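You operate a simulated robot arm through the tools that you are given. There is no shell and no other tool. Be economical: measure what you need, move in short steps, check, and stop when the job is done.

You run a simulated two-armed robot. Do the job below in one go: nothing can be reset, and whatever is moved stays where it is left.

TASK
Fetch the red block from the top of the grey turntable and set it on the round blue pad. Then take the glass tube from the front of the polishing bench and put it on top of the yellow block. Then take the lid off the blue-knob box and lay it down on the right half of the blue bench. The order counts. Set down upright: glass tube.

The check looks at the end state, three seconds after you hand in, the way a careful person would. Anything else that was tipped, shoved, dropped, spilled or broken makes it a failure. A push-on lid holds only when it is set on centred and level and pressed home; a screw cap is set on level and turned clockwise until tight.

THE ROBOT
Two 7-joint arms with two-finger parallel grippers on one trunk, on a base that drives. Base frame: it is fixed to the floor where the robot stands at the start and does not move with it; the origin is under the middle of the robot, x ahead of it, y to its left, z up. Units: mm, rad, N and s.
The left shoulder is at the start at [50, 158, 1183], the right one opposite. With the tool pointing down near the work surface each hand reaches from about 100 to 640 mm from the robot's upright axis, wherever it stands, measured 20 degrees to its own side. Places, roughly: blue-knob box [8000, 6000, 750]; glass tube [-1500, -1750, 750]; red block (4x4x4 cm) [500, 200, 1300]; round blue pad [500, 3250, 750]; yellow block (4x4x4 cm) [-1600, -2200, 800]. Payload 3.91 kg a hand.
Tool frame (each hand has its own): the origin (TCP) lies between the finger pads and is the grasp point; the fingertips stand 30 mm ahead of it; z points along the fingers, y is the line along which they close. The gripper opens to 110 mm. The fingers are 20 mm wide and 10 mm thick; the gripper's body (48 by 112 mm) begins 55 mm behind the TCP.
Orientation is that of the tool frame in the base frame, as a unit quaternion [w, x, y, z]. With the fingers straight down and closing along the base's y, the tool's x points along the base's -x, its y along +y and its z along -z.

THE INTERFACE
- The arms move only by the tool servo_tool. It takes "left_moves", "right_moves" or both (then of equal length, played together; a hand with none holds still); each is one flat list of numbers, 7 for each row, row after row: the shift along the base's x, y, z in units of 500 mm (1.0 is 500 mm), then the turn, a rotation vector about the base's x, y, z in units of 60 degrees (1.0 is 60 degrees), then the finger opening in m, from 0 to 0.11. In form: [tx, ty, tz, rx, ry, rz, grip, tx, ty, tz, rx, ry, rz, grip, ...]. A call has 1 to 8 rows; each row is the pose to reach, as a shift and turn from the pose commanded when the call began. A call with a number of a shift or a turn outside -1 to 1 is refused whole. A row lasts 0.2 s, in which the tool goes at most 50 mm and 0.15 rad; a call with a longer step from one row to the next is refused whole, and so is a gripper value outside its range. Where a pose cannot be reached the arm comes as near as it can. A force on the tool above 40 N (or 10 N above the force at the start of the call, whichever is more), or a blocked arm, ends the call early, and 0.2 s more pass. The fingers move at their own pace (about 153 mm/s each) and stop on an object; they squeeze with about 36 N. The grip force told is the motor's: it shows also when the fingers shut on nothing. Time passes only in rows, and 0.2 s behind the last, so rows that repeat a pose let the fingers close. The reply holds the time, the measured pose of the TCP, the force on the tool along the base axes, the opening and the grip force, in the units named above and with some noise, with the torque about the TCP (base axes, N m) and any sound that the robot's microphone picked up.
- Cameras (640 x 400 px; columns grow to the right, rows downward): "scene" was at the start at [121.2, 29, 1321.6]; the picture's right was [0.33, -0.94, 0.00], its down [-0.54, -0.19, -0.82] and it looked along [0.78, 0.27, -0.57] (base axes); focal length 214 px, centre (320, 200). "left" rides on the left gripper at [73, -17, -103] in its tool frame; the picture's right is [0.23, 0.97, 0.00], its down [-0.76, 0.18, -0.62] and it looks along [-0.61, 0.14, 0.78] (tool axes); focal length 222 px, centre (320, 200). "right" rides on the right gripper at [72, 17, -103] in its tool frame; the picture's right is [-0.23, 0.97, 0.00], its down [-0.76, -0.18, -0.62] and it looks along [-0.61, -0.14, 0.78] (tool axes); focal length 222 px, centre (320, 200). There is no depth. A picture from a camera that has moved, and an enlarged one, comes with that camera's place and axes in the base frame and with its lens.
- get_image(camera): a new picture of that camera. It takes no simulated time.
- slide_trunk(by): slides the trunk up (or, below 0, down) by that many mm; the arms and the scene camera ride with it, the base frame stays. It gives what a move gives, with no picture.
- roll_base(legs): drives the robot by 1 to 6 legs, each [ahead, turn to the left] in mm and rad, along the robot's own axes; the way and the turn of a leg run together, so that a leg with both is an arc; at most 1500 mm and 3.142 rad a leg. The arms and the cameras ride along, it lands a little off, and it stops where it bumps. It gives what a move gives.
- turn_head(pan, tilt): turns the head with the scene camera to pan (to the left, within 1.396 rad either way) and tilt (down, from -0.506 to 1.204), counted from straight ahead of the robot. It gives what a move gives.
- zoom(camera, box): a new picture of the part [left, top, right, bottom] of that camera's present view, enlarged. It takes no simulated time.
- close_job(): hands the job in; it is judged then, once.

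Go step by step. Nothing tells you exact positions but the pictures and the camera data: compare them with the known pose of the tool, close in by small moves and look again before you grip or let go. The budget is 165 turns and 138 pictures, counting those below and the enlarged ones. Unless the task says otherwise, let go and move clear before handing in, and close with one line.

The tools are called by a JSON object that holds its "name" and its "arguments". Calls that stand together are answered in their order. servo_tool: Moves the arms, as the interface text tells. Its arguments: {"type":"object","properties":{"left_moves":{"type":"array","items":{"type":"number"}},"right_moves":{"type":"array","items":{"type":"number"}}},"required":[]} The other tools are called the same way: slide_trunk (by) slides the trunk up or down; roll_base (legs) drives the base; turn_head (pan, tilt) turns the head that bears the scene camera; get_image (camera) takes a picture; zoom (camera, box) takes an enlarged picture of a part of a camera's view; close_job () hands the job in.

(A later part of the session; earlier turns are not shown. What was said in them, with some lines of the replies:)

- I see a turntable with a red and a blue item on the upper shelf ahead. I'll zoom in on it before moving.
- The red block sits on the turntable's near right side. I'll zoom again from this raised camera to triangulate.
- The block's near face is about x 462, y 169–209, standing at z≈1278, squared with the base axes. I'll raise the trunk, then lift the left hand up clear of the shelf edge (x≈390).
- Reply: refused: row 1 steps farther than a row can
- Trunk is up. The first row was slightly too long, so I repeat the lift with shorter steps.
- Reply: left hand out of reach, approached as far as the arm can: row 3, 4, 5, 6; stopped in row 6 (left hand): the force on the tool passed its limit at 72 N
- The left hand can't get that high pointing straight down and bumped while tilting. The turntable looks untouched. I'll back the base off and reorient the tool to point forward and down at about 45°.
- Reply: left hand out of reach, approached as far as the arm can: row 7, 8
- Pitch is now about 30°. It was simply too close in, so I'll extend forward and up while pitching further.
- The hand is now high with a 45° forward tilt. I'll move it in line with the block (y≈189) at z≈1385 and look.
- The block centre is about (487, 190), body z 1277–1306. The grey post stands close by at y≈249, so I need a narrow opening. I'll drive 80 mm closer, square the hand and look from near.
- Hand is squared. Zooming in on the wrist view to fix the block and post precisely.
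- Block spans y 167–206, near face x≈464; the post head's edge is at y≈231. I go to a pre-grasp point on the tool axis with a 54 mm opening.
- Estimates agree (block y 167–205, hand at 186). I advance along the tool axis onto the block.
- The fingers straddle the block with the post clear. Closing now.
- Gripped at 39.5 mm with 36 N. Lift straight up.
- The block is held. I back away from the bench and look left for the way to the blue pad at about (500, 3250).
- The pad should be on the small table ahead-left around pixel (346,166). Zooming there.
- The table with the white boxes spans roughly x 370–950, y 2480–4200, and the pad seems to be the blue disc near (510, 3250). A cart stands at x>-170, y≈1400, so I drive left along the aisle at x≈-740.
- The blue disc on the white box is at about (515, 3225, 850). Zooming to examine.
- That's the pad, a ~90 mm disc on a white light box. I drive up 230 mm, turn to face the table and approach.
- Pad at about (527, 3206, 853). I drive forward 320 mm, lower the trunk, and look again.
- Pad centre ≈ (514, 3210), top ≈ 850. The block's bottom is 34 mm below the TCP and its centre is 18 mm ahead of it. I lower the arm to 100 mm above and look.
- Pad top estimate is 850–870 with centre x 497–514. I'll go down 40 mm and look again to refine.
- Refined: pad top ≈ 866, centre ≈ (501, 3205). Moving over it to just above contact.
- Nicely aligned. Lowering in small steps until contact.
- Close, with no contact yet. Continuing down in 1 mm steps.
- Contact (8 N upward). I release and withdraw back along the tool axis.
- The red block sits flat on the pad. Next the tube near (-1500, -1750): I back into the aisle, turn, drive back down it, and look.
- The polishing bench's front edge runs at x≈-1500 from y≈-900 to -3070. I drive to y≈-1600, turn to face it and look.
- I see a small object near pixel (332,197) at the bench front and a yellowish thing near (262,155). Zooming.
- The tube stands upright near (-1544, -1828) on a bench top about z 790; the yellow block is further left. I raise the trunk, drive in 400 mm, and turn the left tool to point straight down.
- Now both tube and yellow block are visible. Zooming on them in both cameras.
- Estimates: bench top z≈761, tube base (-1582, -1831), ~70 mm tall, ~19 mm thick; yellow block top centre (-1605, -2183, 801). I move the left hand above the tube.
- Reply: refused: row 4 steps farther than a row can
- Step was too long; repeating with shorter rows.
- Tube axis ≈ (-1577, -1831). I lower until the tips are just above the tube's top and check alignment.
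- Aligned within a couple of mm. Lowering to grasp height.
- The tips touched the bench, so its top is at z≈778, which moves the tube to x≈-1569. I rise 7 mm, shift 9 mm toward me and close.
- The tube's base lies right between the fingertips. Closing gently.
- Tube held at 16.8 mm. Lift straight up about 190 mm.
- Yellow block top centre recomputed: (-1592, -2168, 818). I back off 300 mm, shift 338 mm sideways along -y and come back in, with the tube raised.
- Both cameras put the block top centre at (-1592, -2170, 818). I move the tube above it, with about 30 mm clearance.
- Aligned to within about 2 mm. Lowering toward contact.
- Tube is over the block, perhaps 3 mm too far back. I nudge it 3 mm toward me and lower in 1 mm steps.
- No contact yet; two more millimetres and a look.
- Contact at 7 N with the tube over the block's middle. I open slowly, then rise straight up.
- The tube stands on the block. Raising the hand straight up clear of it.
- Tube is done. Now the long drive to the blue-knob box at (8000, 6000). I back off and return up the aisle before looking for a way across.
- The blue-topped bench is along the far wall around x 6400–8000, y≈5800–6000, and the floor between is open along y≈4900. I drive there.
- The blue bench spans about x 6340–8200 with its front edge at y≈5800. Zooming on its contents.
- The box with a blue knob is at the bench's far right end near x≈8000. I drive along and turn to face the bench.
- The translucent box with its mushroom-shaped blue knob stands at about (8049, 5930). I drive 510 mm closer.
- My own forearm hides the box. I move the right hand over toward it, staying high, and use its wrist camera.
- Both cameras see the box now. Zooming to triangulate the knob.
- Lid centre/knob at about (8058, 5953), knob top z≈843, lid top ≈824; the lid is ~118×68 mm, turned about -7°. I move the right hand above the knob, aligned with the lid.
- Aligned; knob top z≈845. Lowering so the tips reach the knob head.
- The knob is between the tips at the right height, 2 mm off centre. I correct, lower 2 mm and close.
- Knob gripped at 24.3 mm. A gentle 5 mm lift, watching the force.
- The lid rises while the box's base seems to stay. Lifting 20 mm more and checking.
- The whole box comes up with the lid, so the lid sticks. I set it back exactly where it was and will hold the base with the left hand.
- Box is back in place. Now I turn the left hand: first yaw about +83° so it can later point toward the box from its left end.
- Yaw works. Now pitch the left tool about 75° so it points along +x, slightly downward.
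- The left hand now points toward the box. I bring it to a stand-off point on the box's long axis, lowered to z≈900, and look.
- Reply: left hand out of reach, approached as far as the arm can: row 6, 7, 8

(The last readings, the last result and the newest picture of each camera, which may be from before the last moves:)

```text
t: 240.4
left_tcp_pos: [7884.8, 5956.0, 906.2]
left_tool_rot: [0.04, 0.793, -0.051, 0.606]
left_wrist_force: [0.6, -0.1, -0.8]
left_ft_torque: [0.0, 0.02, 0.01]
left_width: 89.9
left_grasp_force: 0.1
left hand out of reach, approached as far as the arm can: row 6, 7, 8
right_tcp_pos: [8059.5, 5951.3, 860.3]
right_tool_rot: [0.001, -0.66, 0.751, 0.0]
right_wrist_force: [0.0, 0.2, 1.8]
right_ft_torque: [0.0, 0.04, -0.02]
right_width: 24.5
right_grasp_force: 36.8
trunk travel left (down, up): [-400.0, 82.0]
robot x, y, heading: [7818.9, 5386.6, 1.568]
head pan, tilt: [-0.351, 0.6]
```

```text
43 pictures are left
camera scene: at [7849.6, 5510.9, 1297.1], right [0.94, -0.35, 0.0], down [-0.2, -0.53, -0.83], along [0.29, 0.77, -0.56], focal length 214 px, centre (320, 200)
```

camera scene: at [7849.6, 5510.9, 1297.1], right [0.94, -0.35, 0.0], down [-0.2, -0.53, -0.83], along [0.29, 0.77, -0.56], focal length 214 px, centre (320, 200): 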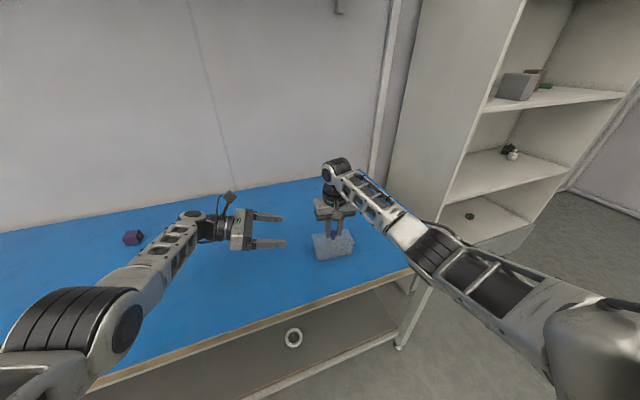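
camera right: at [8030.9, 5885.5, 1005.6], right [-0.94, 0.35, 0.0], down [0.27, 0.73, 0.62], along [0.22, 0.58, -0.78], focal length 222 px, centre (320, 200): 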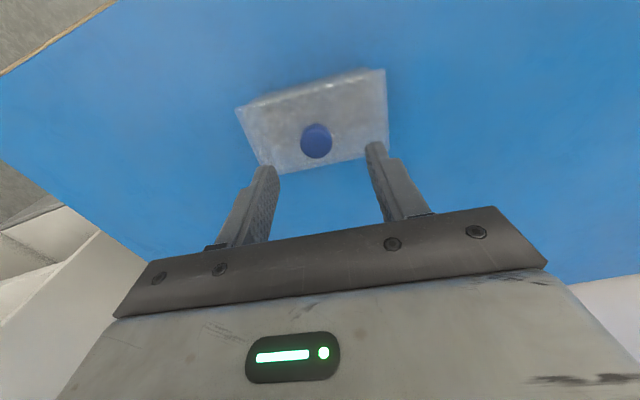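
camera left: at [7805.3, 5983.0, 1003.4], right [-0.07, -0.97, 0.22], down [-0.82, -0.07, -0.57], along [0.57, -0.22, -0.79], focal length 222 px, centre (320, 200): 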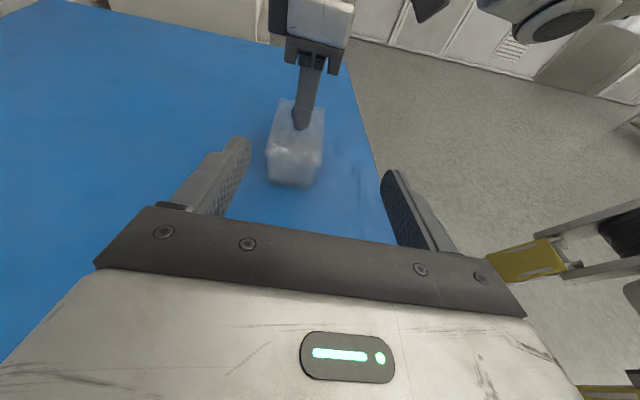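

The left arm is stretched out at this height. I'll release the knob for now, raise both hands, then lower the trunk and ease the base forward so the left arm reaches.

{"name": "servo_tool", "arguments": {"left_moves": [0, -0.02, 0.04, 0, 0, 0, 0.09, 0, -0.04, 0.08, 0, 0, 0, 0.09, -0.03, -0.07, 0.12, 0, 0, 0, 0.09, -0.06, -0.1, 0.18, 0, 0, 0, 0.09, -0.06, -0.1, 0.25, 0, 0, 0, 0.09, -0.06, -0.1, 0.33, 0, 0, 0, 0.09, -0.06, -0.1, 0.38, 0, 0, 0, 0.09, -0.06, -0.1, 0.38, 0, 0, 0, 0.09], "right_moves": [0, 0, 0, 0, 0, 0, 0.035, 0, 0, 0, 0, 0, 0, 0.06, 0, 0, 0, 0, 0, 0, 0.06, 0, 0, 0.06, 0, 0, 0, 0.06, 0, 0, 0.14, 0, 0, 0, 0.06, 0, 0, 0.23, 0, 0, 0, 0.06, 0, 0, 0.32, 0, 0, 0, 0.06, 0, 0, 0.38, 0, 0, 0, 0.06]}}

{"name": "slide_trunk", "arguments": {"by": -200}}

{"name": "roll_base", "arguments": {"legs": [[25, 0]]}}

{"name": "get_image", "arguments": {"camera": "scene"}}

```text
t: 242.2
left_tcp_pos: [7854.3, 5905.5, 1095.7]
left_tool_rot: [0.04, 0.792, -0.051, 0.606]
left_wrist_force: [0.7, -0.5, 0.2]
left_ft_torque: [0.01, 0.02, 0.05]
left_width: 90.0
left_grasp_force: 0.1
right_tcp_pos: [8058.5, 5949.4, 1049.4]
right_tool_rot: [-0.001, -0.659, 0.752, 0.0]
right_wrist_force: [-0.3, 0.4, 0.2]
right_ft_torque: [0.04, -0.01, 0.01]
right_width: 60.1
right_grasp_force: 0.0
trunk travel left (down, up): [-400.0, 82.0]
robot x, y, heading: [7821.5, 5387.2, 1.565]
head pan, tilt: [-0.351, 0.6]
```

```text
t: 244.4
left_tcp_pos: [7855.3, 5906.3, 893.3]
left_tool_rot: [0.04, 0.792, -0.051, 0.607]
left_wrist_force: [0.3, -0.7, -0.6]
left_ft_torque: [-0.03, 0.03, 0.04]
left_width: 90.1
left_grasp_force: 0.0
right_tcp_pos: [8057.6, 5951.1, 848.8]
right_tool_rot: [0.0, -0.66, 0.751, 0.001]
right_wrist_force: [0.2, 0.3, 0.0]
right_ft_torque: [-0.03, 0.02, 0.02]
right_width: 59.9
right_grasp_force: 0.1
trunk travel left (down, up): [-200.0, 282.0]
robot x, y, heading: [7820.7, 5390.2, 1.565]
head pan, tilt: [-0.351, 0.6]
```

```text
t: 245.2
left_tcp_pos: [7854.5, 5930.8, 894.6]
left_tool_rot: [0.041, 0.792, -0.051, 0.606]
left_wrist_force: [0.0, 0.3, -0.7]
left_ft_torque: [0.01, 0.04, -0.05]
left_width: 90.2
left_grasp_force: 0.1
right_tcp_pos: [8058.4, 5974.5, 849.3]
right_tool_rot: [0.0, -0.66, 0.751, 0.0]
right_wrist_force: [0.4, -0.6, 0.2]
right_ft_torque: [0.01, 0.01, 0.01]
right_width: 60.1
right_grasp_force: 0.0
trunk travel left (down, up): [-200.0, 282.0]
robot x, y, heading: [7822.7, 5413.7, 1.567]
head pan, tilt: [-0.351, 0.6]
```

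```text
42 pictures are left
camera scene: at [7849.8, 5535.6, 1097.0], right [0.94, -0.35, 0.0], down [-0.2, -0.53, -0.83], along [0.29, 0.77, -0.56], focal length 214 px, centre (320, 200)
```

scene: 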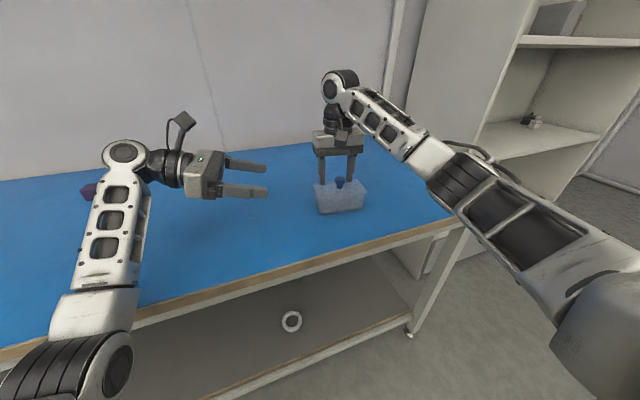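

I lowered the trunk slightly more than I'd raised the hands; no force showed, but I raise the right hand and check the box hasn't moved.

{"name": "servo_tool", "arguments": {"right_moves": [0, 0, 0.05, 0, 0, 0, 0.06, 0, 0, 0.13, 0, 0, 0, 0.06, 0, 0, 0.22, 0, 0, 0, 0.06, 0, 0, 0.22, 0, 0, 0, 0.06]}}

{"name": "zoom", "arguments": {"camera": "scene", "box": [270, 140, 400, 230]}}

{"name": "zoom", "arguments": {"camera": "right", "box": [200, 50, 440, 200]}}

```text
t: 246.2
left_tcp_pos: [7856.0, 5930.8, 894.3]
left_tool_rot: [0.04, 0.793, -0.051, 0.606]
left_wrist_force: [1.0, -0.1, 0.4]
left_ft_torque: [-0.05, -0.01, 0.0]
left_width: 89.9
left_grasp_force: 0.0
right_tcp_pos: [8057.9, 5975.1, 959.3]
right_tool_rot: [0.001, -0.659, 0.752, 0.0]
right_wrist_force: [0.0, -0.5, -0.3]
right_ft_torque: [0.01, 0.01, 0.0]
right_width: 60.2
right_grasp_force: 0.1
trunk travel left (down, up): [-200.0, 282.0]
robot x, y, heading: [7820.2, 5410.3, 1.567]
head pan, tilt: [-0.351, 0.6]
```

```text
4.44 times, centred on (335, 185) of scene
camera zoom: at [7849.8, 5535.4, 1097.1], right [0.94, -0.35, 0.0], down [-0.2, -0.53, -0.83], along [0.29, 0.77, -0.56], focal length 953 px, centre (253, 267)
```

zoom: 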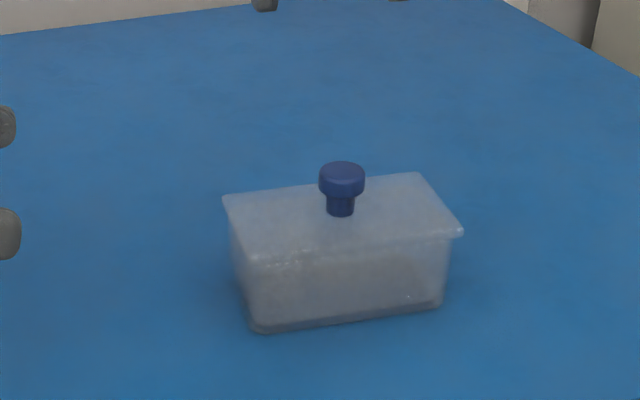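

```text
2.67 times, centred on (320, 125) of right
camera zoom: at [8031.7, 5904.7, 1063.3], right [-0.94, 0.35, 0.0], down [0.27, 0.73, 0.62], along [0.22, 0.58, -0.78], focal length 592 px, centre (320, 400)
```

zoom: 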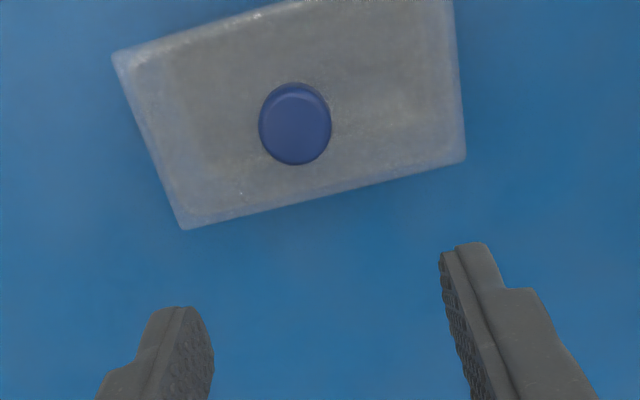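

The box is unmoved: lid top z≈819, bench z≈764, body below the rim spans ~764–810. Left hand goes to the stand-off point at z≈793.

{"name": "servo_tool", "arguments": {"left_moves": [0.03, 0.03, -0.02, 0, 0, 0, 0.09, 0.06, 0.06, -0.06, 0, 0, 0, 0.09, 0.09, 0.08, -0.12, 0, 0, 0, 0.09, 0.09, 0.08, -0.18, 0, 0, 0, 0.09, 0.09, 0.08, -0.202, 0, 0, 0, 0.09, 0.09, 0.08, -0.202, 0, 0, 0, 0.09]}}

{"name": "get_image", "arguments": {"camera": "left"}}

{"name": "zoom", "arguments": {"camera": "scene", "box": [200, 130, 400, 255]}}

```text
t: 247.6
left_tcp_pos: [7898.9, 5970.3, 792.8]
left_tool_rot: [0.04, 0.792, -0.051, 0.607]
left_wrist_force: [0.0, 0.4, 0.4]
left_ft_torque: [0.01, -0.01, 0.0]
left_width: 90.1
left_grasp_force: 0.1
right_tcp_pos: [8057.9, 5975.1, 958.6]
right_tool_rot: [0.0, -0.66, 0.751, 0.0]
right_wrist_force: [-0.1, -0.3, 0.0]
right_ft_torque: [0.03, 0.02, 0.01]
right_width: 59.8
right_grasp_force: 0.1
trunk travel left (down, up): [-200.0, 282.0]
robot x, y, heading: [7820.9, 5409.2, 1.568]
head pan, tilt: [-0.351, 0.6]
```

```text
39 pictures are left
camera left: at [7821.0, 5997.6, 889.8], right [-0.07, -0.97, 0.22], down [-0.82, -0.07, -0.57], along [0.57, -0.22, -0.79], focal length 222 px, centre (320, 200)
```

left: 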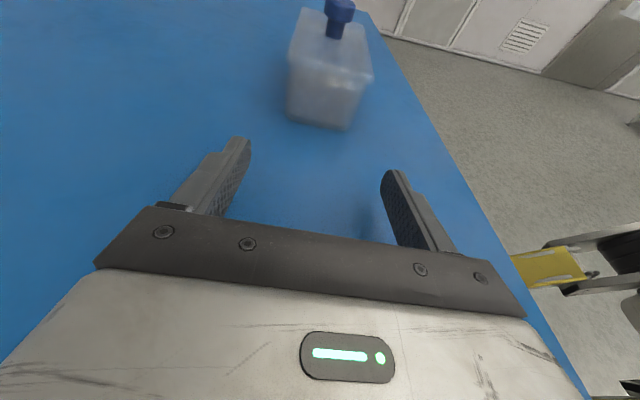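

```text
3.20 times, centred on (300, 192) of scene
camera zoom: at [7849.8, 5535.6, 1097.1], right [0.94, -0.35, 0.0], down [-0.2, -0.53, -0.83], along [0.29, 0.77, -0.56], focal length 686 px, centre (384, 224)
```

zoom: 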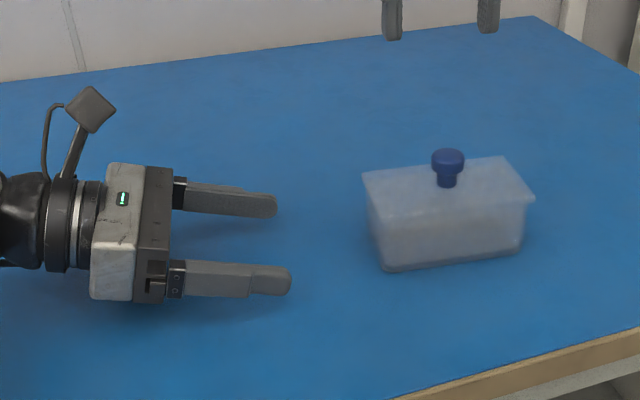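

The box's end face is centred on the approach line within 2 mm. I advance so the fingers straddle the body below the rim.

{"name": "servo_tool", "arguments": {"left_moves": [0.06, -0.009, 0, 0, 0, 0, 0.09, 0.12, -0.017, 0, 0, 0, 0, 0.09, 0.18, -0.025, 0, 0, 0, 0, 0.09, 0.212, -0.029, 0, 0, 0, 0, 0.09, 0.212, -0.029, 0, 0, 0, 0, 0.09]}}

{"name": "get_image", "arguments": {"camera": "left"}}

{"name": "zoom", "arguments": {"camera": "scene", "box": [240, 130, 400, 230]}}

```text
t: 248.8
left_tcp_pos: [8007.3, 5955.1, 794.9]
left_tool_rot: [0.039, 0.793, -0.051, 0.606]
left_wrist_force: [0.1, 0.2, 0.3]
left_ft_torque: [-0.03, 0.0, 0.03]
left_width: 90.2
left_grasp_force: 0.0
right_tcp_pos: [8058.4, 5975.3, 959.9]
right_tool_rot: [0.0, -0.661, 0.751, 0.0]
right_wrist_force: [-0.4, -0.5, -0.2]
right_ft_torque: [-0.04, 0.03, -0.01]
right_width: 60.1
right_grasp_force: 0.1
trunk travel left (down, up): [-200.0, 282.0]
robot x, y, heading: [7818.4, 5416.9, 1.564]
head pan, tilt: [-0.351, 0.6]
```

```text
37 pictures are left
camera left: at [7927.7, 5982.7, 891.3], right [-0.07, -0.97, 0.22], down [-0.82, -0.07, -0.57], along [0.57, -0.22, -0.79], focal length 222 px, centre (320, 200)
```

left: 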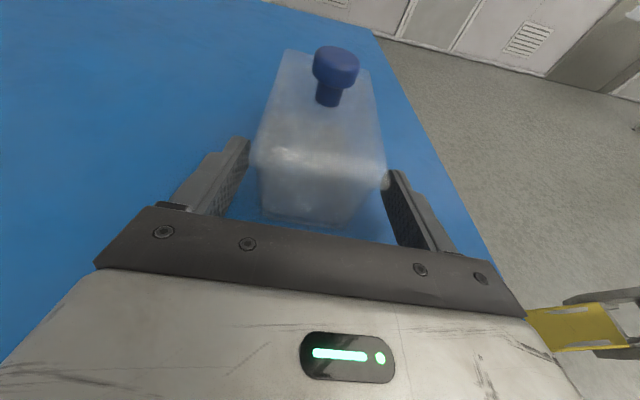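

```text
4.00 times, centred on (320, 180) of scene
camera zoom: at [7849.8, 5535.5, 1097.1], right [0.94, -0.35, 0.0], down [-0.2, -0.53, -0.83], along [0.29, 0.77, -0.56], focal length 858 px, centre (320, 280)
```

zoom: 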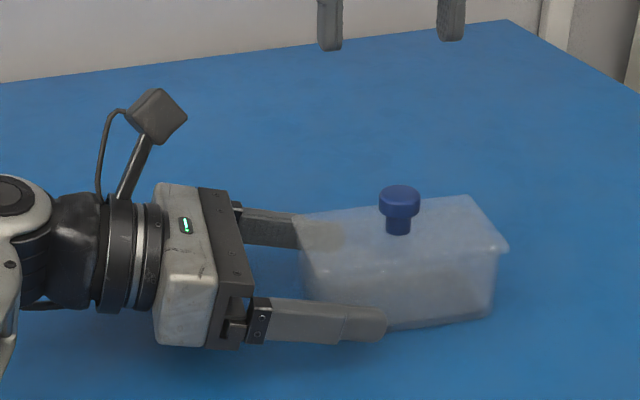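

The fingers straddle the body beneath the rim. Closing slowly.

{"name": "servo_tool", "arguments": {"left_moves": [0, 0, 0, 0, 0, 0, 0.08, 0, 0, 0, 0, 0, 0, 0.07, 0, 0, 0, 0, 0, 0, 0.062, 0, 0, 0, 0, 0, 0, 0.054, 0, 0, 0, 0, 0, 0, 0.046, 0, 0, 0, 0, 0, 0, 0.04, 0, 0, 0, 0, 0, 0, 0.04]}}

{"name": "zoom", "arguments": {"camera": "scene", "box": [240, 130, 400, 230]}}

```text
t: 250.4
left_tcp_pos: [8006.4, 5954.6, 794.4]
left_tool_rot: [0.04, 0.792, -0.051, 0.607]
left_wrist_force: [0.4, 0.4, 0.8]
left_ft_torque: [0.08, -0.04, 0.05]
left_width: 65.1
left_grasp_force: 35.6
right_tcp_pos: [8058.6, 5975.1, 959.1]
right_tool_rot: [-0.001, -0.66, 0.751, 0.0]
right_wrist_force: [0.0, 0.1, -0.2]
right_ft_torque: [0.03, 0.0, 0.01]
right_width: 60.0
right_grasp_force: 0.1
trunk travel left (down, up): [-200.0, 282.0]
robot x, y, heading: [7820.8, 5412.1, 1.571]
head pan, tilt: [-0.351, 0.6]
```

```text
4.00 times, centred on (320, 180) of scene
camera zoom: at [7849.8, 5535.5, 1097.1], right [0.94, -0.35, 0.0], down [-0.2, -0.53, -0.83], along [0.29, 0.77, -0.56], focal length 858 px, centre (320, 280)
```

zoom: 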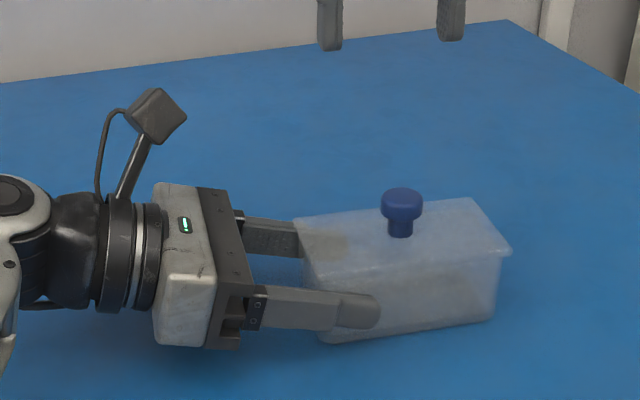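

Base held at 65 mm. Now the right hand returns over the knob, now at about (8058, 5949).

{"name": "servo_tool", "arguments": {"right_moves": [0, -0.03, 0, 0, 0, 0, 0.06, 0, -0.051, -0.02, 0, 0, 0, 0.06, 0, -0.051, -0.09, 0, 0, 0, 0.06, 0, -0.051, -0.16, 0, 0, 0, 0.06, 0, -0.051, -0.194, 0, 0, 0, 0.06, 0, -0.051, -0.194, 0, 0, 0, 0.06]}}

{"name": "zoom", "arguments": {"camera": "right", "box": [200, 90, 440, 240]}}

{"name": "zoom", "arguments": {"camera": "scene", "box": [260, 130, 400, 218]}}

```text
t: 251.8
left_tcp_pos: [8005.2, 5955.0, 795.2]
left_tool_rot: [0.041, 0.793, -0.051, 0.606]
left_wrist_force: [0.6, -0.3, 1.4]
left_ft_torque: [0.09, -0.1, 0.04]
left_width: 65.1
left_grasp_force: 35.4
right_tcp_pos: [8056.7, 5949.5, 861.1]
right_tool_rot: [0.0, -0.66, 0.751, -0.001]
right_wrist_force: [-0.7, 0.0, -0.3]
right_ft_torque: [0.0, -0.01, -0.01]
right_width: 59.9
right_grasp_force: 0.2
trunk travel left (down, up): [-200.0, 282.0]
robot x, y, heading: [7819.1, 5413.1, 1.569]
head pan, tilt: [-0.351, 0.6]
```

```text
2.67 times, centred on (320, 165) of right
camera zoom: at [8030.6, 5879.3, 965.7], right [-0.94, 0.35, 0.0], down [0.27, 0.73, 0.62], along [0.22, 0.58, -0.78], focal length 592 px, centre (320, 293)
```

zoom: 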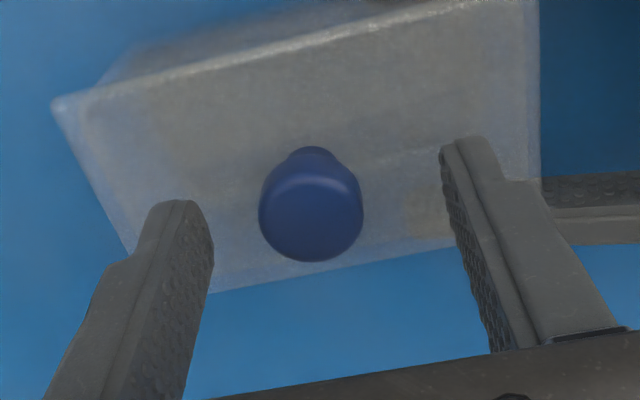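

```text
4.55 times, centred on (330, 174) of scene
camera zoom: at [7849.8, 5535.5, 1097.1], right [0.94, -0.35, 0.0], down [-0.2, -0.53, -0.83], along [0.29, 0.77, -0.56], focal length 975 px, centre (274, 318)
```

zoom: 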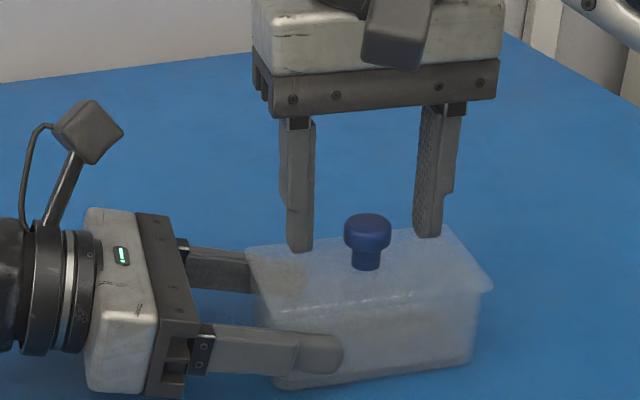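

Same good alignment as before. I correct 2 mm, lower 3 mm and close on the knob.

{"name": "servo_tool", "arguments": {"right_moves": [0.004, -0.001, -0.006, 0, 0, 0, 0.06, 0.004, -0.001, -0.006, 0, 0, 0, 0.045, 0.004, -0.001, -0.006, 0, 0, 0, 0.034, 0.004, -0.001, -0.006, 0, 0, 0, 0.026, 0.004, -0.001, -0.006, 0, 0, 0, 0.015, 0.004, -0.001, -0.006, 0, 0, 0, 0.01]}}

{"name": "servo_tool", "arguments": {"right_moves": [0, 0, 0.004, 0, 0, 0, 0.01, 0, 0, 0.008, 0, 0, 0, 0.01, 0, 0, 0.012, 0, 0, 0, 0.01, 0, 0, 0.016, 0, 0, 0, 0.01, 0, 0, 0.02, 0, 0, 0, 0.01, 0, 0, 0.02, 0, 0, 0, 0.01]}}

{"name": "zoom", "arguments": {"camera": "scene", "box": [260, 130, 400, 218]}}

```text
t: 253.2
left_tcp_pos: [8006.3, 5954.7, 794.2]
left_tool_rot: [0.04, 0.792, -0.051, 0.607]
left_wrist_force: [-0.7, 0.5, 1.6]
left_ft_torque: [0.04, -0.08, 0.04]
left_width: 65.2
left_grasp_force: 35.9
right_tcp_pos: [8058.4, 5948.0, 858.9]
right_tool_rot: [0.0, -0.659, 0.752, 0.0]
right_wrist_force: [0.7, -1.2, 0.0]
right_ft_torque: [-0.03, -0.03, -0.04]
right_width: 24.1
right_grasp_force: 36.1
trunk travel left (down, up): [-200.0, 282.0]
robot x, y, heading: [7823.9, 5416.6, 1.564]
head pan, tilt: [-0.351, 0.6]
```

```text
t: 254.6
left_tcp_pos: [8007.1, 5956.6, 794.8]
left_tool_rot: [0.04, 0.792, -0.051, 0.607]
left_wrist_force: [0.6, 0.1, 1.5]
left_ft_torque: [0.06, -0.07, 0.01]
left_width: 65.3
left_grasp_force: 36.2
right_tcp_pos: [8060.3, 5948.1, 869.0]
right_tool_rot: [0.0, -0.66, 0.751, 0.0]
right_wrist_force: [1.2, 0.2, -0.3]
right_ft_torque: [0.01, 0.04, 0.01]
right_width: 24.4
right_grasp_force: 35.8
trunk travel left (down, up): [-200.0, 282.0]
robot x, y, heading: [7817.6, 5408.0, 1.565]
head pan, tilt: [-0.351, 0.6]
heard: snap
```

```text
4.55 times, centred on (330, 174) of scene
camera zoom: at [7849.8, 5535.4, 1097.1], right [0.94, -0.35, 0.0], down [-0.2, -0.53, -0.83], along [0.29, 0.77, -0.56], focal length 975 px, centre (274, 318)
```

zoom: 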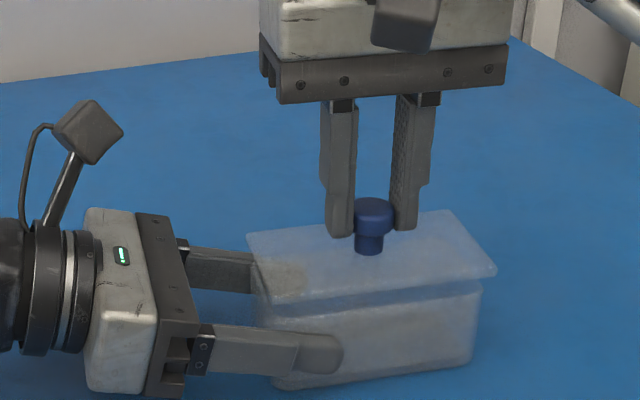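

The lid snapped free. Lifting it well clear, then the left hand lets go of the base.

{"name": "servo_tool", "arguments": {"right_moves": [0, 0, 0.03, 0, 0, 0, 0.01, 0, 0, 0.07, 0, 0, 0, 0.01, 0, 0, 0.13, 0, 0, 0, 0.01, 0, 0, 0.2, 0, 0, 0, 0.01, 0, 0, 0.26, 0, 0, 0, 0.01, 0, 0, 0.26, 0, 0, 0, 0.01]}}

{"name": "servo_tool", "arguments": {"left_moves": [0, 0, 0, 0, 0, 0, 0.072, 0, 0, 0, 0, 0, 0, 0.09, 0, 0, 0, 0, 0, 0, 0.09, -0.07, 0.009, 0, 0, 0, 0, 0.09, -0.15, 0.019, 0, 0, 0, 0, 0.09, -0.24, 0.03, 0, 0, 0, 0, 0.09, -0.32, 0.0, 0.03, 0, 0, 0, 0.09, -0.38, -0.04, 0.09, 0, 0, 0, 0.09]}}

{"name": "get_image", "arguments": {"camera": "scene"}}

```text
t: 256.0
left_tcp_pos: [8006.5, 5956.3, 794.1]
left_tool_rot: [0.04, 0.792, -0.052, 0.607]
left_wrist_force: [-0.3, -0.7, 1.5]
left_ft_torque: [0.08, -0.08, -0.03]
left_width: 65.2
left_grasp_force: 35.6
right_tcp_pos: [8061.3, 5950.9, 998.2]
right_tool_rot: [0.0, -0.66, 0.751, 0.0]
right_wrist_force: [-0.7, -0.7, 0.5]
right_ft_torque: [0.0, -0.03, -0.03]
right_width: 24.4
right_grasp_force: 36.1
trunk travel left (down, up): [-200.0, 282.0]
robot x, y, heading: [7817.9, 5416.1, 1.565]
head pan, tilt: [-0.351, 0.6]
```

```text
t: 257.8
left_tcp_pos: [7817.7, 5934.2, 837.8]
left_tool_rot: [0.041, 0.792, -0.051, 0.607]
left_wrist_force: [1.0, 0.7, -0.9]
left_ft_torque: [0.0, -0.02, 0.0]
left_width: 89.6
left_grasp_force: 0.1
right_tcp_pos: [8061.3, 5950.7, 998.3]
right_tool_rot: [0.0, -0.66, 0.751, 0.0]
right_wrist_force: [0.2, -0.1, -0.2]
right_ft_torque: [-0.03, -0.02, -0.01]
right_width: 24.5
right_grasp_force: 35.8
trunk travel left (down, up): [-200.0, 282.0]
robot x, y, heading: [7821.4, 5414.3, 1.566]
head pan, tilt: [-0.351, 0.6]
```

```text
31 pictures are left
camera scene: at [7849.8, 5535.5, 1097.1], right [0.94, -0.35, 0.0], down [-0.2, -0.53, -0.83], along [0.29, 0.77, -0.56], focal length 214 px, centre (320, 200)
```

scene: 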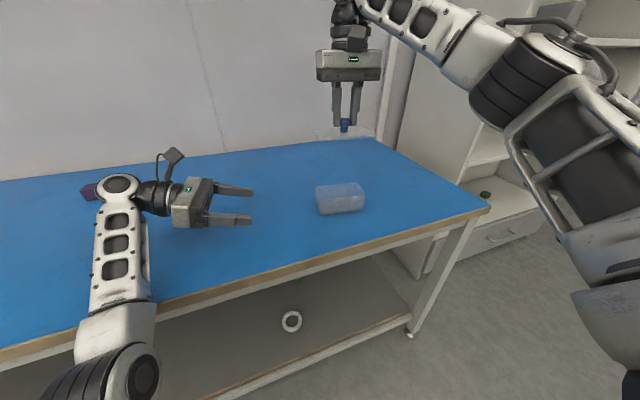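

Now I move the left hand up and away to the left, to free a spot on the bench left of the box (still the right half).

{"name": "servo_tool", "arguments": {"left_moves": [0, -0.03, 0.07, 0, 0, 0, 0.09, -0.03, -0.07, 0.13, 0, 0, 0, 0.09, -0.08, -0.12, 0.19, 0, 0, 0, 0.09, -0.14, -0.17, 0.24, 0, 0, 0, 0.09, -0.2, -0.22, 0.28, 0, 0, 0, 0.09, -0.26, -0.26, 0.3, 0, 0, 0, 0.09, -0.32, -0.28, 0.3, 0, 0, 0, 0.09]}}

{"name": "servo_tool", "arguments": {"right_moves": [-0.07, -0.01, 0, 0, 0, 0, 0.01, -0.15, -0.02, 0, 0, 0, 0, 0.01, -0.24, -0.04, 0, 0, 0, 0, 0.01, -0.32, -0.045, -0.02, 0, 0, 0, 0.01, -0.336, -0.045, -0.09, 0, 0, 0, 0.01, -0.336, -0.045, -0.17, 0, 0, 0, 0.01, -0.336, -0.045, -0.24, 0, 0, 0, 0.01, -0.336, -0.045, -0.24, 0, 0, 0, 0.01]}}

{"name": "get_image", "arguments": {"camera": "scene"}}

{"name": "get_image", "arguments": {"camera": "right"}}

```text
t: 259.4
left_tcp_pos: [7655.5, 5793.6, 989.4]
left_tool_rot: [0.04, 0.792, -0.051, 0.607]
left_wrist_force: [-0.7, 0.1, 1.0]
left_ft_torque: [0.02, 0.02, -0.02]
left_width: 90.0
left_grasp_force: 0.0
right_tcp_pos: [8060.4, 5949.2, 999.6]
right_tool_rot: [0.0, -0.66, 0.751, 0.0]
right_wrist_force: [0.6, 0.0, -0.5]
right_ft_torque: [-0.01, 0.02, 0.01]
right_width: 23.9
right_grasp_force: 35.8
trunk travel left (down, up): [-200.0, 282.0]
robot x, y, heading: [7818.1, 5411.7, 1.56]
head pan, tilt: [-0.351, 0.6]
```

```text
t: 261.2
left_tcp_pos: [7656.2, 5794.9, 990.9]
left_tool_rot: [0.04, 0.792, -0.05, 0.607]
left_wrist_force: [0.5, 0.1, 0.5]
left_ft_torque: [-0.01, -0.03, 0.0]
left_width: 89.9
left_grasp_force: 0.1
right_tcp_pos: [7891.1, 5927.4, 877.9]
right_tool_rot: [-0.001, -0.659, 0.752, 0.0]
right_wrist_force: [0.2, 0.2, -0.2]
right_ft_torque: [-0.02, -0.02, 0.04]
right_width: 24.4
right_grasp_force: 35.9
trunk travel left (down, up): [-200.0, 282.0]
robot x, y, heading: [7822.2, 5412.7, 1.572]
head pan, tilt: [-0.351, 0.6]
```

```text
30 pictures are left
camera scene: at [7849.8, 5535.6, 1097.1], right [0.94, -0.35, 0.0], down [-0.2, -0.53, -0.83], along [0.29, 0.77, -0.56], focal length 214 px, centre (320, 200)
```

scene: 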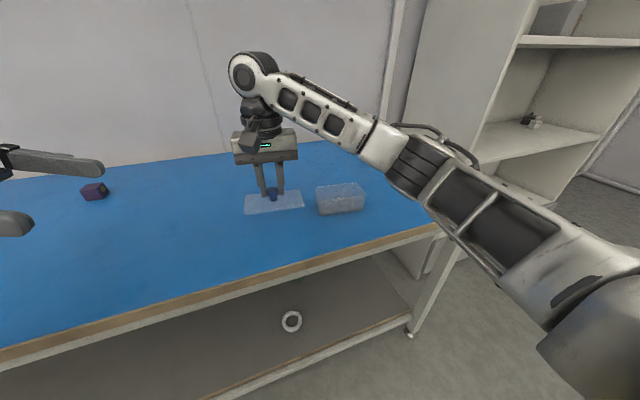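

```text
29 pictures are left
camera right: at [7865.3, 5857.5, 981.1], right [-0.94, 0.35, 0.0], down [0.28, 0.73, 0.62], along [0.22, 0.58, -0.78], focal length 222 px, centre (320, 200)
```

right: 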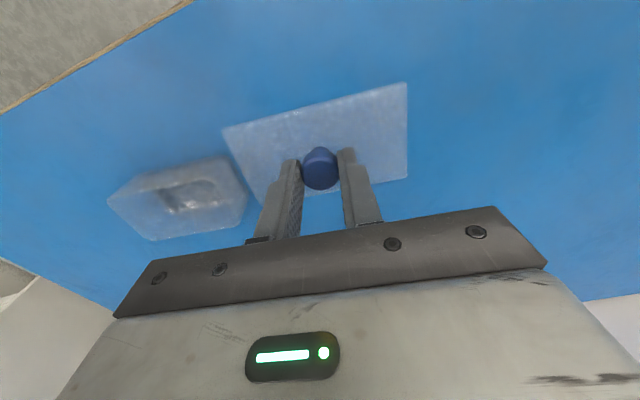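

Lid held level over free bench. Lowering it to just above the surface.

{"name": "servo_tool", "arguments": {"right_moves": [0, 0, -0.04, 0, 0, 0, 0.01, 0, 0, -0.08, 0, 0, 0, 0.01, 0, 0, -0.106, 0, 0, 0, 0.01, 0, 0, -0.106, 0, 0, 0, 0.01]}}

{"name": "zoom", "arguments": {"camera": "scene", "box": [220, 160, 380, 260]}}

```text
t: 262.2
left_tcp_pos: [7656.1, 5794.5, 989.5]
left_tool_rot: [0.04, 0.792, -0.051, 0.606]
left_wrist_force: [1.0, -0.4, 1.0]
left_ft_torque: [-0.02, -0.01, 0.01]
left_width: 90.1
left_grasp_force: 0.1
right_tcp_pos: [7892.2, 5925.9, 824.3]
right_tool_rot: [0.0, -0.66, 0.751, 0.0]
right_wrist_force: [-0.1, 0.1, -0.6]
right_ft_torque: [-0.02, -0.01, 0.03]
right_width: 24.1
right_grasp_force: 36.3
trunk travel left (down, up): [-200.0, 282.0]
robot x, y, heading: [7819.0, 5415.9, 1.57]
head pan, tilt: [-0.351, 0.6]
```

```text
4.00 times, centred on (300, 210) of scene
camera zoom: at [7849.8, 5535.6, 1097.1], right [0.94, -0.35, 0.0], down [-0.2, -0.53, -0.83], along [0.29, 0.77, -0.56], focal length 858 px, centre (400, 160)
```

zoom: 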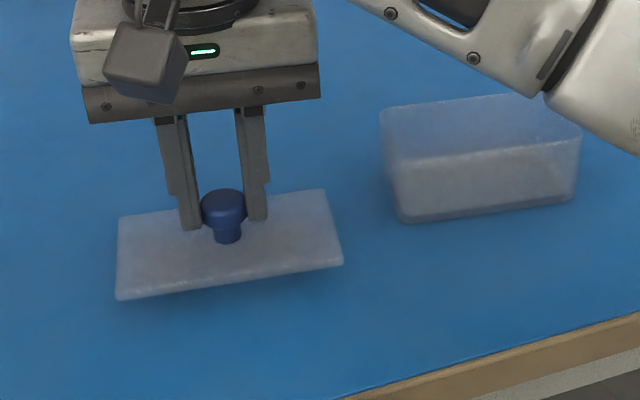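

{"name": "servo_tool", "arguments": {"right_moves": [0, 0, -0.004, 0, 0, 0, 0.01, 0, 0, -0.008, 0, 0, 0, 0.01, 0, 0, -0.012, 0, 0, 0, 0.01, 0, 0, -0.012, 0, 0, 0, 0.01]}}

{"name": "zoom", "arguments": {"camera": "scene", "box": [220, 160, 380, 260]}}

```text
t: 263.2
left_tcp_pos: [7656.1, 5795.1, 989.7]
left_tool_rot: [0.041, 0.792, -0.051, 0.607]
left_wrist_force: [-0.3, -0.8, -0.4]
left_ft_torque: [0.03, -0.02, -0.02]
left_width: 89.9
left_grasp_force: 0.1
right_tcp_pos: [7892.3, 5924.7, 819.1]
right_tool_rot: [0.001, -0.661, 0.751, 0.0]
right_wrist_force: [0.3, 0.4, -0.7]
right_ft_torque: [0.01, 0.03, 0.04]
right_width: 24.3
right_grasp_force: 35.9
trunk travel left (down, up): [-200.0, 282.0]
robot x, y, heading: [7822.5, 5413.0, 1.562]
head pan, tilt: [-0.351, 0.6]
```

```text
4.00 times, centred on (300, 210) of scene
camera zoom: at [7849.8, 5535.6, 1097.1], right [0.94, -0.35, 0.0], down [-0.2, -0.53, -0.83], along [0.29, 0.77, -0.56], focal length 858 px, centre (400, 160)
```

zoom: 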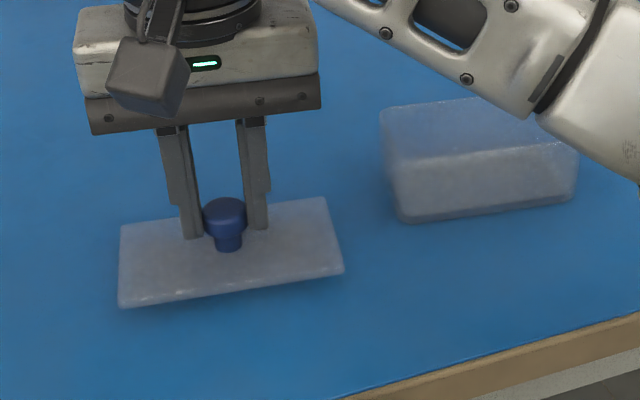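

No contact yet; continuing down gently.

{"name": "servo_tool", "arguments": {"right_moves": [0, 0, -0.003, 0, 0, 0, 0.01, 0, 0, -0.006, 0, 0, 0, 0.01, 0, 0, -0.009, 0, 0, 0, 0.01, 0, 0, -0.009, 0, 0, 0, 0.01]}}

{"name": "servo_tool", "arguments": {"right_moves": [0, 0, -0.002, 0, 0, 0, 0.01, 0, 0, -0.004, 0, 0, 0, 0.01, 0, 0, -0.004, 0, 0, 0, 0.01]}}

```text
t: 264.2
left_tcp_pos: [7655.1, 5793.9, 990.3]
left_tool_rot: [0.04, 0.793, -0.051, 0.606]
left_wrist_force: [-0.1, -0.6, -0.6]
left_ft_torque: [0.0, -0.02, 0.0]
left_width: 90.0
left_grasp_force: 0.0
right_tcp_pos: [7892.3, 5926.2, 814.5]
right_tool_rot: [0.0, -0.659, 0.752, 0.0]
right_wrist_force: [-0.2, -0.9, -0.4]
right_ft_torque: [-0.04, 0.03, 0.03]
right_width: 24.0
right_grasp_force: 36.0
trunk travel left (down, up): [-200.0, 282.0]
robot x, y, heading: [7825.0, 5410.4, 1.564]
head pan, tilt: [-0.351, 0.6]
```

```text
t: 265.0
left_tcp_pos: [7656.0, 5794.2, 991.0]
left_tool_rot: [0.041, 0.792, -0.051, 0.606]
left_wrist_force: [-0.1, 0.2, 0.6]
left_ft_torque: [0.02, 0.03, 0.0]
left_width: 89.8
left_grasp_force: 0.1
right_tcp_pos: [7892.4, 5925.7, 813.6]
right_tool_rot: [0.0, -0.66, 0.751, 0.0]
right_wrist_force: [0.1, 0.4, -0.3]
right_ft_torque: [0.01, 0.01, 0.01]
right_width: 24.3
right_grasp_force: 35.2
trunk travel left (down, up): [-200.0, 282.0]
robot x, y, heading: [7817.3, 5416.2, 1.566]
head pan, tilt: [-0.351, 0.6]
```

{"name": "servo_tool", "arguments": {"right_moves": [0, 0, -0.002, 0, 0, 0, 0.01, 0, 0, -0.004, 0, 0, 0, 0.01, 0, 0, -0.004, 0, 0, 0, 0.01]}}

{"name": "servo_tool", "arguments": {"right_moves": [0, 0, -0.002, 0, 0, 0, 0.01, 0, 0, -0.004, 0, 0, 0, 0.01, 0, 0, -0.004, 0, 0, 0, 0.01]}}

{"name": "zoom", "arguments": {"camera": "scene", "box": [220, 160, 380, 260]}}

```text
t: 265.8
left_tcp_pos: [7655.5, 5794.4, 989.8]
left_tool_rot: [0.04, 0.792, -0.051, 0.607]
left_wrist_force: [-0.5, 0.2, -0.2]
left_ft_torque: [-0.02, 0.0, 0.04]
left_width: 89.9
left_grasp_force: 0.1
right_tcp_pos: [7892.4, 5927.1, 810.8]
right_tool_rot: [0.0, -0.66, 0.751, -0.001]
right_wrist_force: [-0.6, 0.0, -0.8]
right_ft_torque: [-0.01, 0.0, 0.06]
right_width: 24.4
right_grasp_force: 36.3
trunk travel left (down, up): [-200.0, 282.0]
robot x, y, heading: [7820.7, 5414.8, 1.564]
head pan, tilt: [-0.351, 0.6]
```

```text
t: 266.6
left_tcp_pos: [7656.0, 5793.9, 990.3]
left_tool_rot: [0.04, 0.793, -0.051, 0.606]
left_wrist_force: [0.1, -1.3, 0.1]
left_ft_torque: [0.0, 0.0, 0.01]
left_width: 89.9
left_grasp_force: 0.0
right_tcp_pos: [7892.1, 5925.7, 809.1]
right_tool_rot: [0.0, -0.66, 0.751, 0.0]
right_wrist_force: [0.7, 0.1, -0.1]
right_ft_torque: [0.03, 0.03, 0.01]
right_width: 24.3
right_grasp_force: 35.9
trunk travel left (down, up): [-200.0, 282.0]
robot x, y, heading: [7825.4, 5409.6, 1.568]
head pan, tilt: [-0.351, 0.6]
```

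```text
4.00 times, centred on (300, 210) of scene
camera zoom: at [7849.8, 5535.6, 1097.1], right [0.94, -0.35, 0.0], down [-0.2, -0.53, -0.83], along [0.29, 0.77, -0.56], focal length 858 px, centre (400, 160)
```

zoom: 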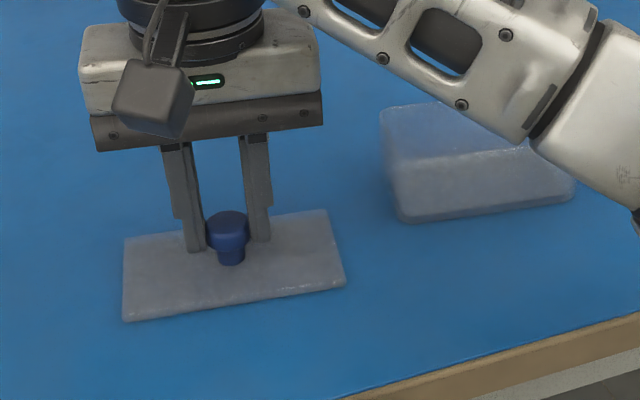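

Very close to the surface now. Continuing in 1 mm steps.

{"name": "servo_tool", "arguments": {"right_moves": [0, 0, -0.002, 0, 0, 0, 0.01, 0, 0, -0.004, 0, 0, 0, 0.01, 0, 0, -0.004, 0, 0, 0, 0.01]}}

{"name": "servo_tool", "arguments": {"right_moves": [0, 0, -0.002, 0, 0, 0, 0.01, 0, 0, -0.004, 0, 0, 0, 0.01, 0, 0, -0.004, 0, 0, 0, 0.01]}}

{"name": "get_image", "arguments": {"camera": "right"}}

```text
t: 267.4
left_tcp_pos: [7657.4, 5793.7, 992.5]
left_tool_rot: [0.04, 0.793, -0.051, 0.606]
left_wrist_force: [0.1, 0.0, -0.9]
left_ft_torque: [-0.02, 0.01, 0.02]
left_width: 90.1
left_grasp_force: 0.0
right_tcp_pos: [7892.3, 5924.3, 809.1]
right_tool_rot: [0.001, -0.66, 0.751, 0.001]
right_wrist_force: [-0.6, -0.1, 6.5]
right_ft_torque: [0.02, 0.0, -0.03]
right_width: 24.2
right_grasp_force: 36.5
trunk travel left (down, up): [-200.0, 282.0]
robot x, y, heading: [7819.6, 5413.1, 1.565]
head pan, tilt: [-0.351, 0.6]
```

```text
t: 268.2
left_tcp_pos: [7655.9, 5791.1, 990.8]
left_tool_rot: [0.04, 0.792, -0.052, 0.607]
left_wrist_force: [0.2, 0.3, -1.1]
left_ft_torque: [0.01, -0.01, 0.01]
left_width: 90.2
left_grasp_force: 0.1
right_tcp_pos: [7891.5, 5925.2, 808.5]
right_tool_rot: [0.002, -0.66, 0.752, 0.003]
right_wrist_force: [3.2, 2.6, 25.9]
right_ft_torque: [-0.13, -0.07, 0.01]
right_width: 24.0
right_grasp_force: 35.5
trunk travel left (down, up): [-200.0, 282.0]
robot x, y, heading: [7819.5, 5413.8, 1.563]
head pan, tilt: [-0.351, 0.6]
```

```text
25 pictures are left
camera right: at [7866.2, 5855.0, 911.6], right [-0.94, 0.35, 0.0], down [0.28, 0.73, 0.63], along [0.22, 0.59, -0.78], focal length 222 px, centre (320, 200)
```

right: 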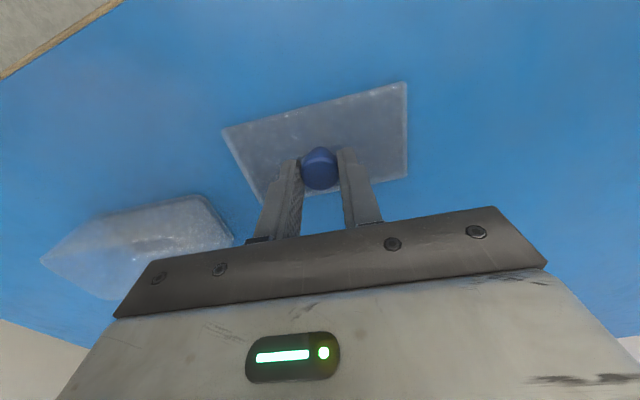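

The lid is down on the bench (26 N). I relieve the push by 2 mm, open, and lift straight off.

{"name": "servo_tool", "arguments": {"right_moves": [0, 0, 0.004, 0, 0, 0, 0.01, 0, 0, 0.004, 0, 0, 0, 0.03, 0, 0, 0.004, 0, 0, 0, 0.05, 0, 0, 0.004, 0, 0, 0, 0.06, 0, 0, 0.06, 0, 0, 0, 0.06, 0, 0, 0.14, 0, 0, 0, 0.06, 0, 0, 0.23, 0, 0, 0, 0.06, 0, 0, 0.32, 0, 0, 0, 0.06]}}

{"name": "get_image", "arguments": {"camera": "scene"}}

{"name": "zoom", "arguments": {"camera": "scene", "box": [220, 160, 380, 260]}}

```text
t: 270.0
left_tcp_pos: [7656.0, 5794.7, 990.0]
left_tool_rot: [0.041, 0.792, -0.052, 0.607]
left_wrist_force: [0.2, 0.6, -0.8]
left_ft_torque: [0.01, -0.01, 0.0]
left_width: 89.9
left_grasp_force: 0.1
right_tcp_pos: [7894.1, 5927.7, 963.9]
right_tool_rot: [-0.001, -0.66, 0.751, 0.001]
right_wrist_force: [0.0, -0.4, 0.9]
right_ft_torque: [-0.03, -0.03, 0.01]
right_width: 59.8
right_grasp_force: 0.0
trunk travel left (down, up): [-200.0, 282.0]
robot x, y, heading: [7819.6, 5412.4, 1.564]
head pan, tilt: [-0.351, 0.6]
```

```text
24 pictures are left
camera scene: at [7849.8, 5535.4, 1097.0], right [0.94, -0.35, 0.0], down [-0.2, -0.53, -0.83], along [0.29, 0.77, -0.56], focal length 214 px, centre (320, 200)
```

scene: 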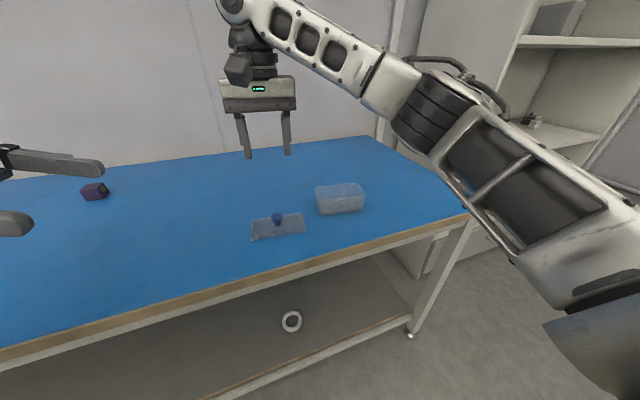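

```text
4.00 times, centred on (300, 210) of scene
camera zoom: at [7849.8, 5535.4, 1097.0], right [0.94, -0.35, 0.0], down [-0.2, -0.53, -0.83], along [0.29, 0.77, -0.56], focal length 858 px, centre (400, 160)
```

zoom: 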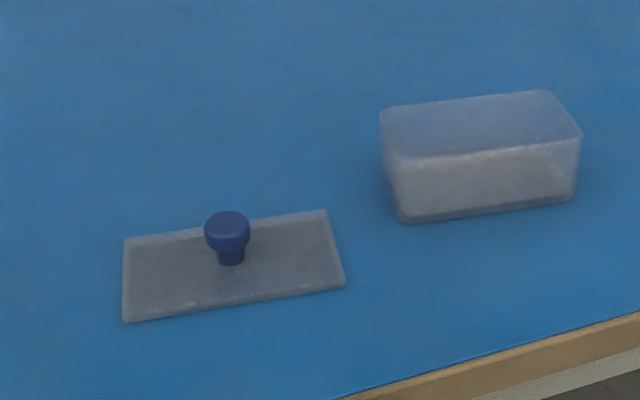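

The lid lies flat on the bench's right half beside the open, upright box. I back away and hand in.

{"name": "roll_base", "arguments": {"legs": [[-250, 0]]}}

{"name": "close_job", "arguments": {}}

```text
t: 271.8
left_tcp_pos: [7655.2, 5547.3, 990.4]
left_tool_rot: [0.04, 0.792, -0.051, 0.607]
left_wrist_force: [-0.3, 0.0, 0.0]
left_ft_torque: [0.01, 0.02, 0.02]
left_width: 89.6
left_grasp_force: 0.0
right_tcp_pos: [7893.4, 5680.4, 962.9]
right_tool_rot: [0.001, -0.659, 0.752, 0.0]
right_wrist_force: [-0.7, 0.1, 0.6]
right_ft_torque: [-0.01, 0.02, -0.01]
right_width: 60.1
right_grasp_force: 0.1
trunk travel left (down, up): [-200.0, 282.0]
robot x, y, heading: [7816.0, 5162.6, 1.568]
head pan, tilt: [-0.351, 0.6]
```

```text
The job is handed in.
```

I finished all three tasks in order and handed the job in: the red block is on the blue pad, the glass tube stands upright on the yellow block, and the blue-knob box's lid lies on the right half of the blue bench.
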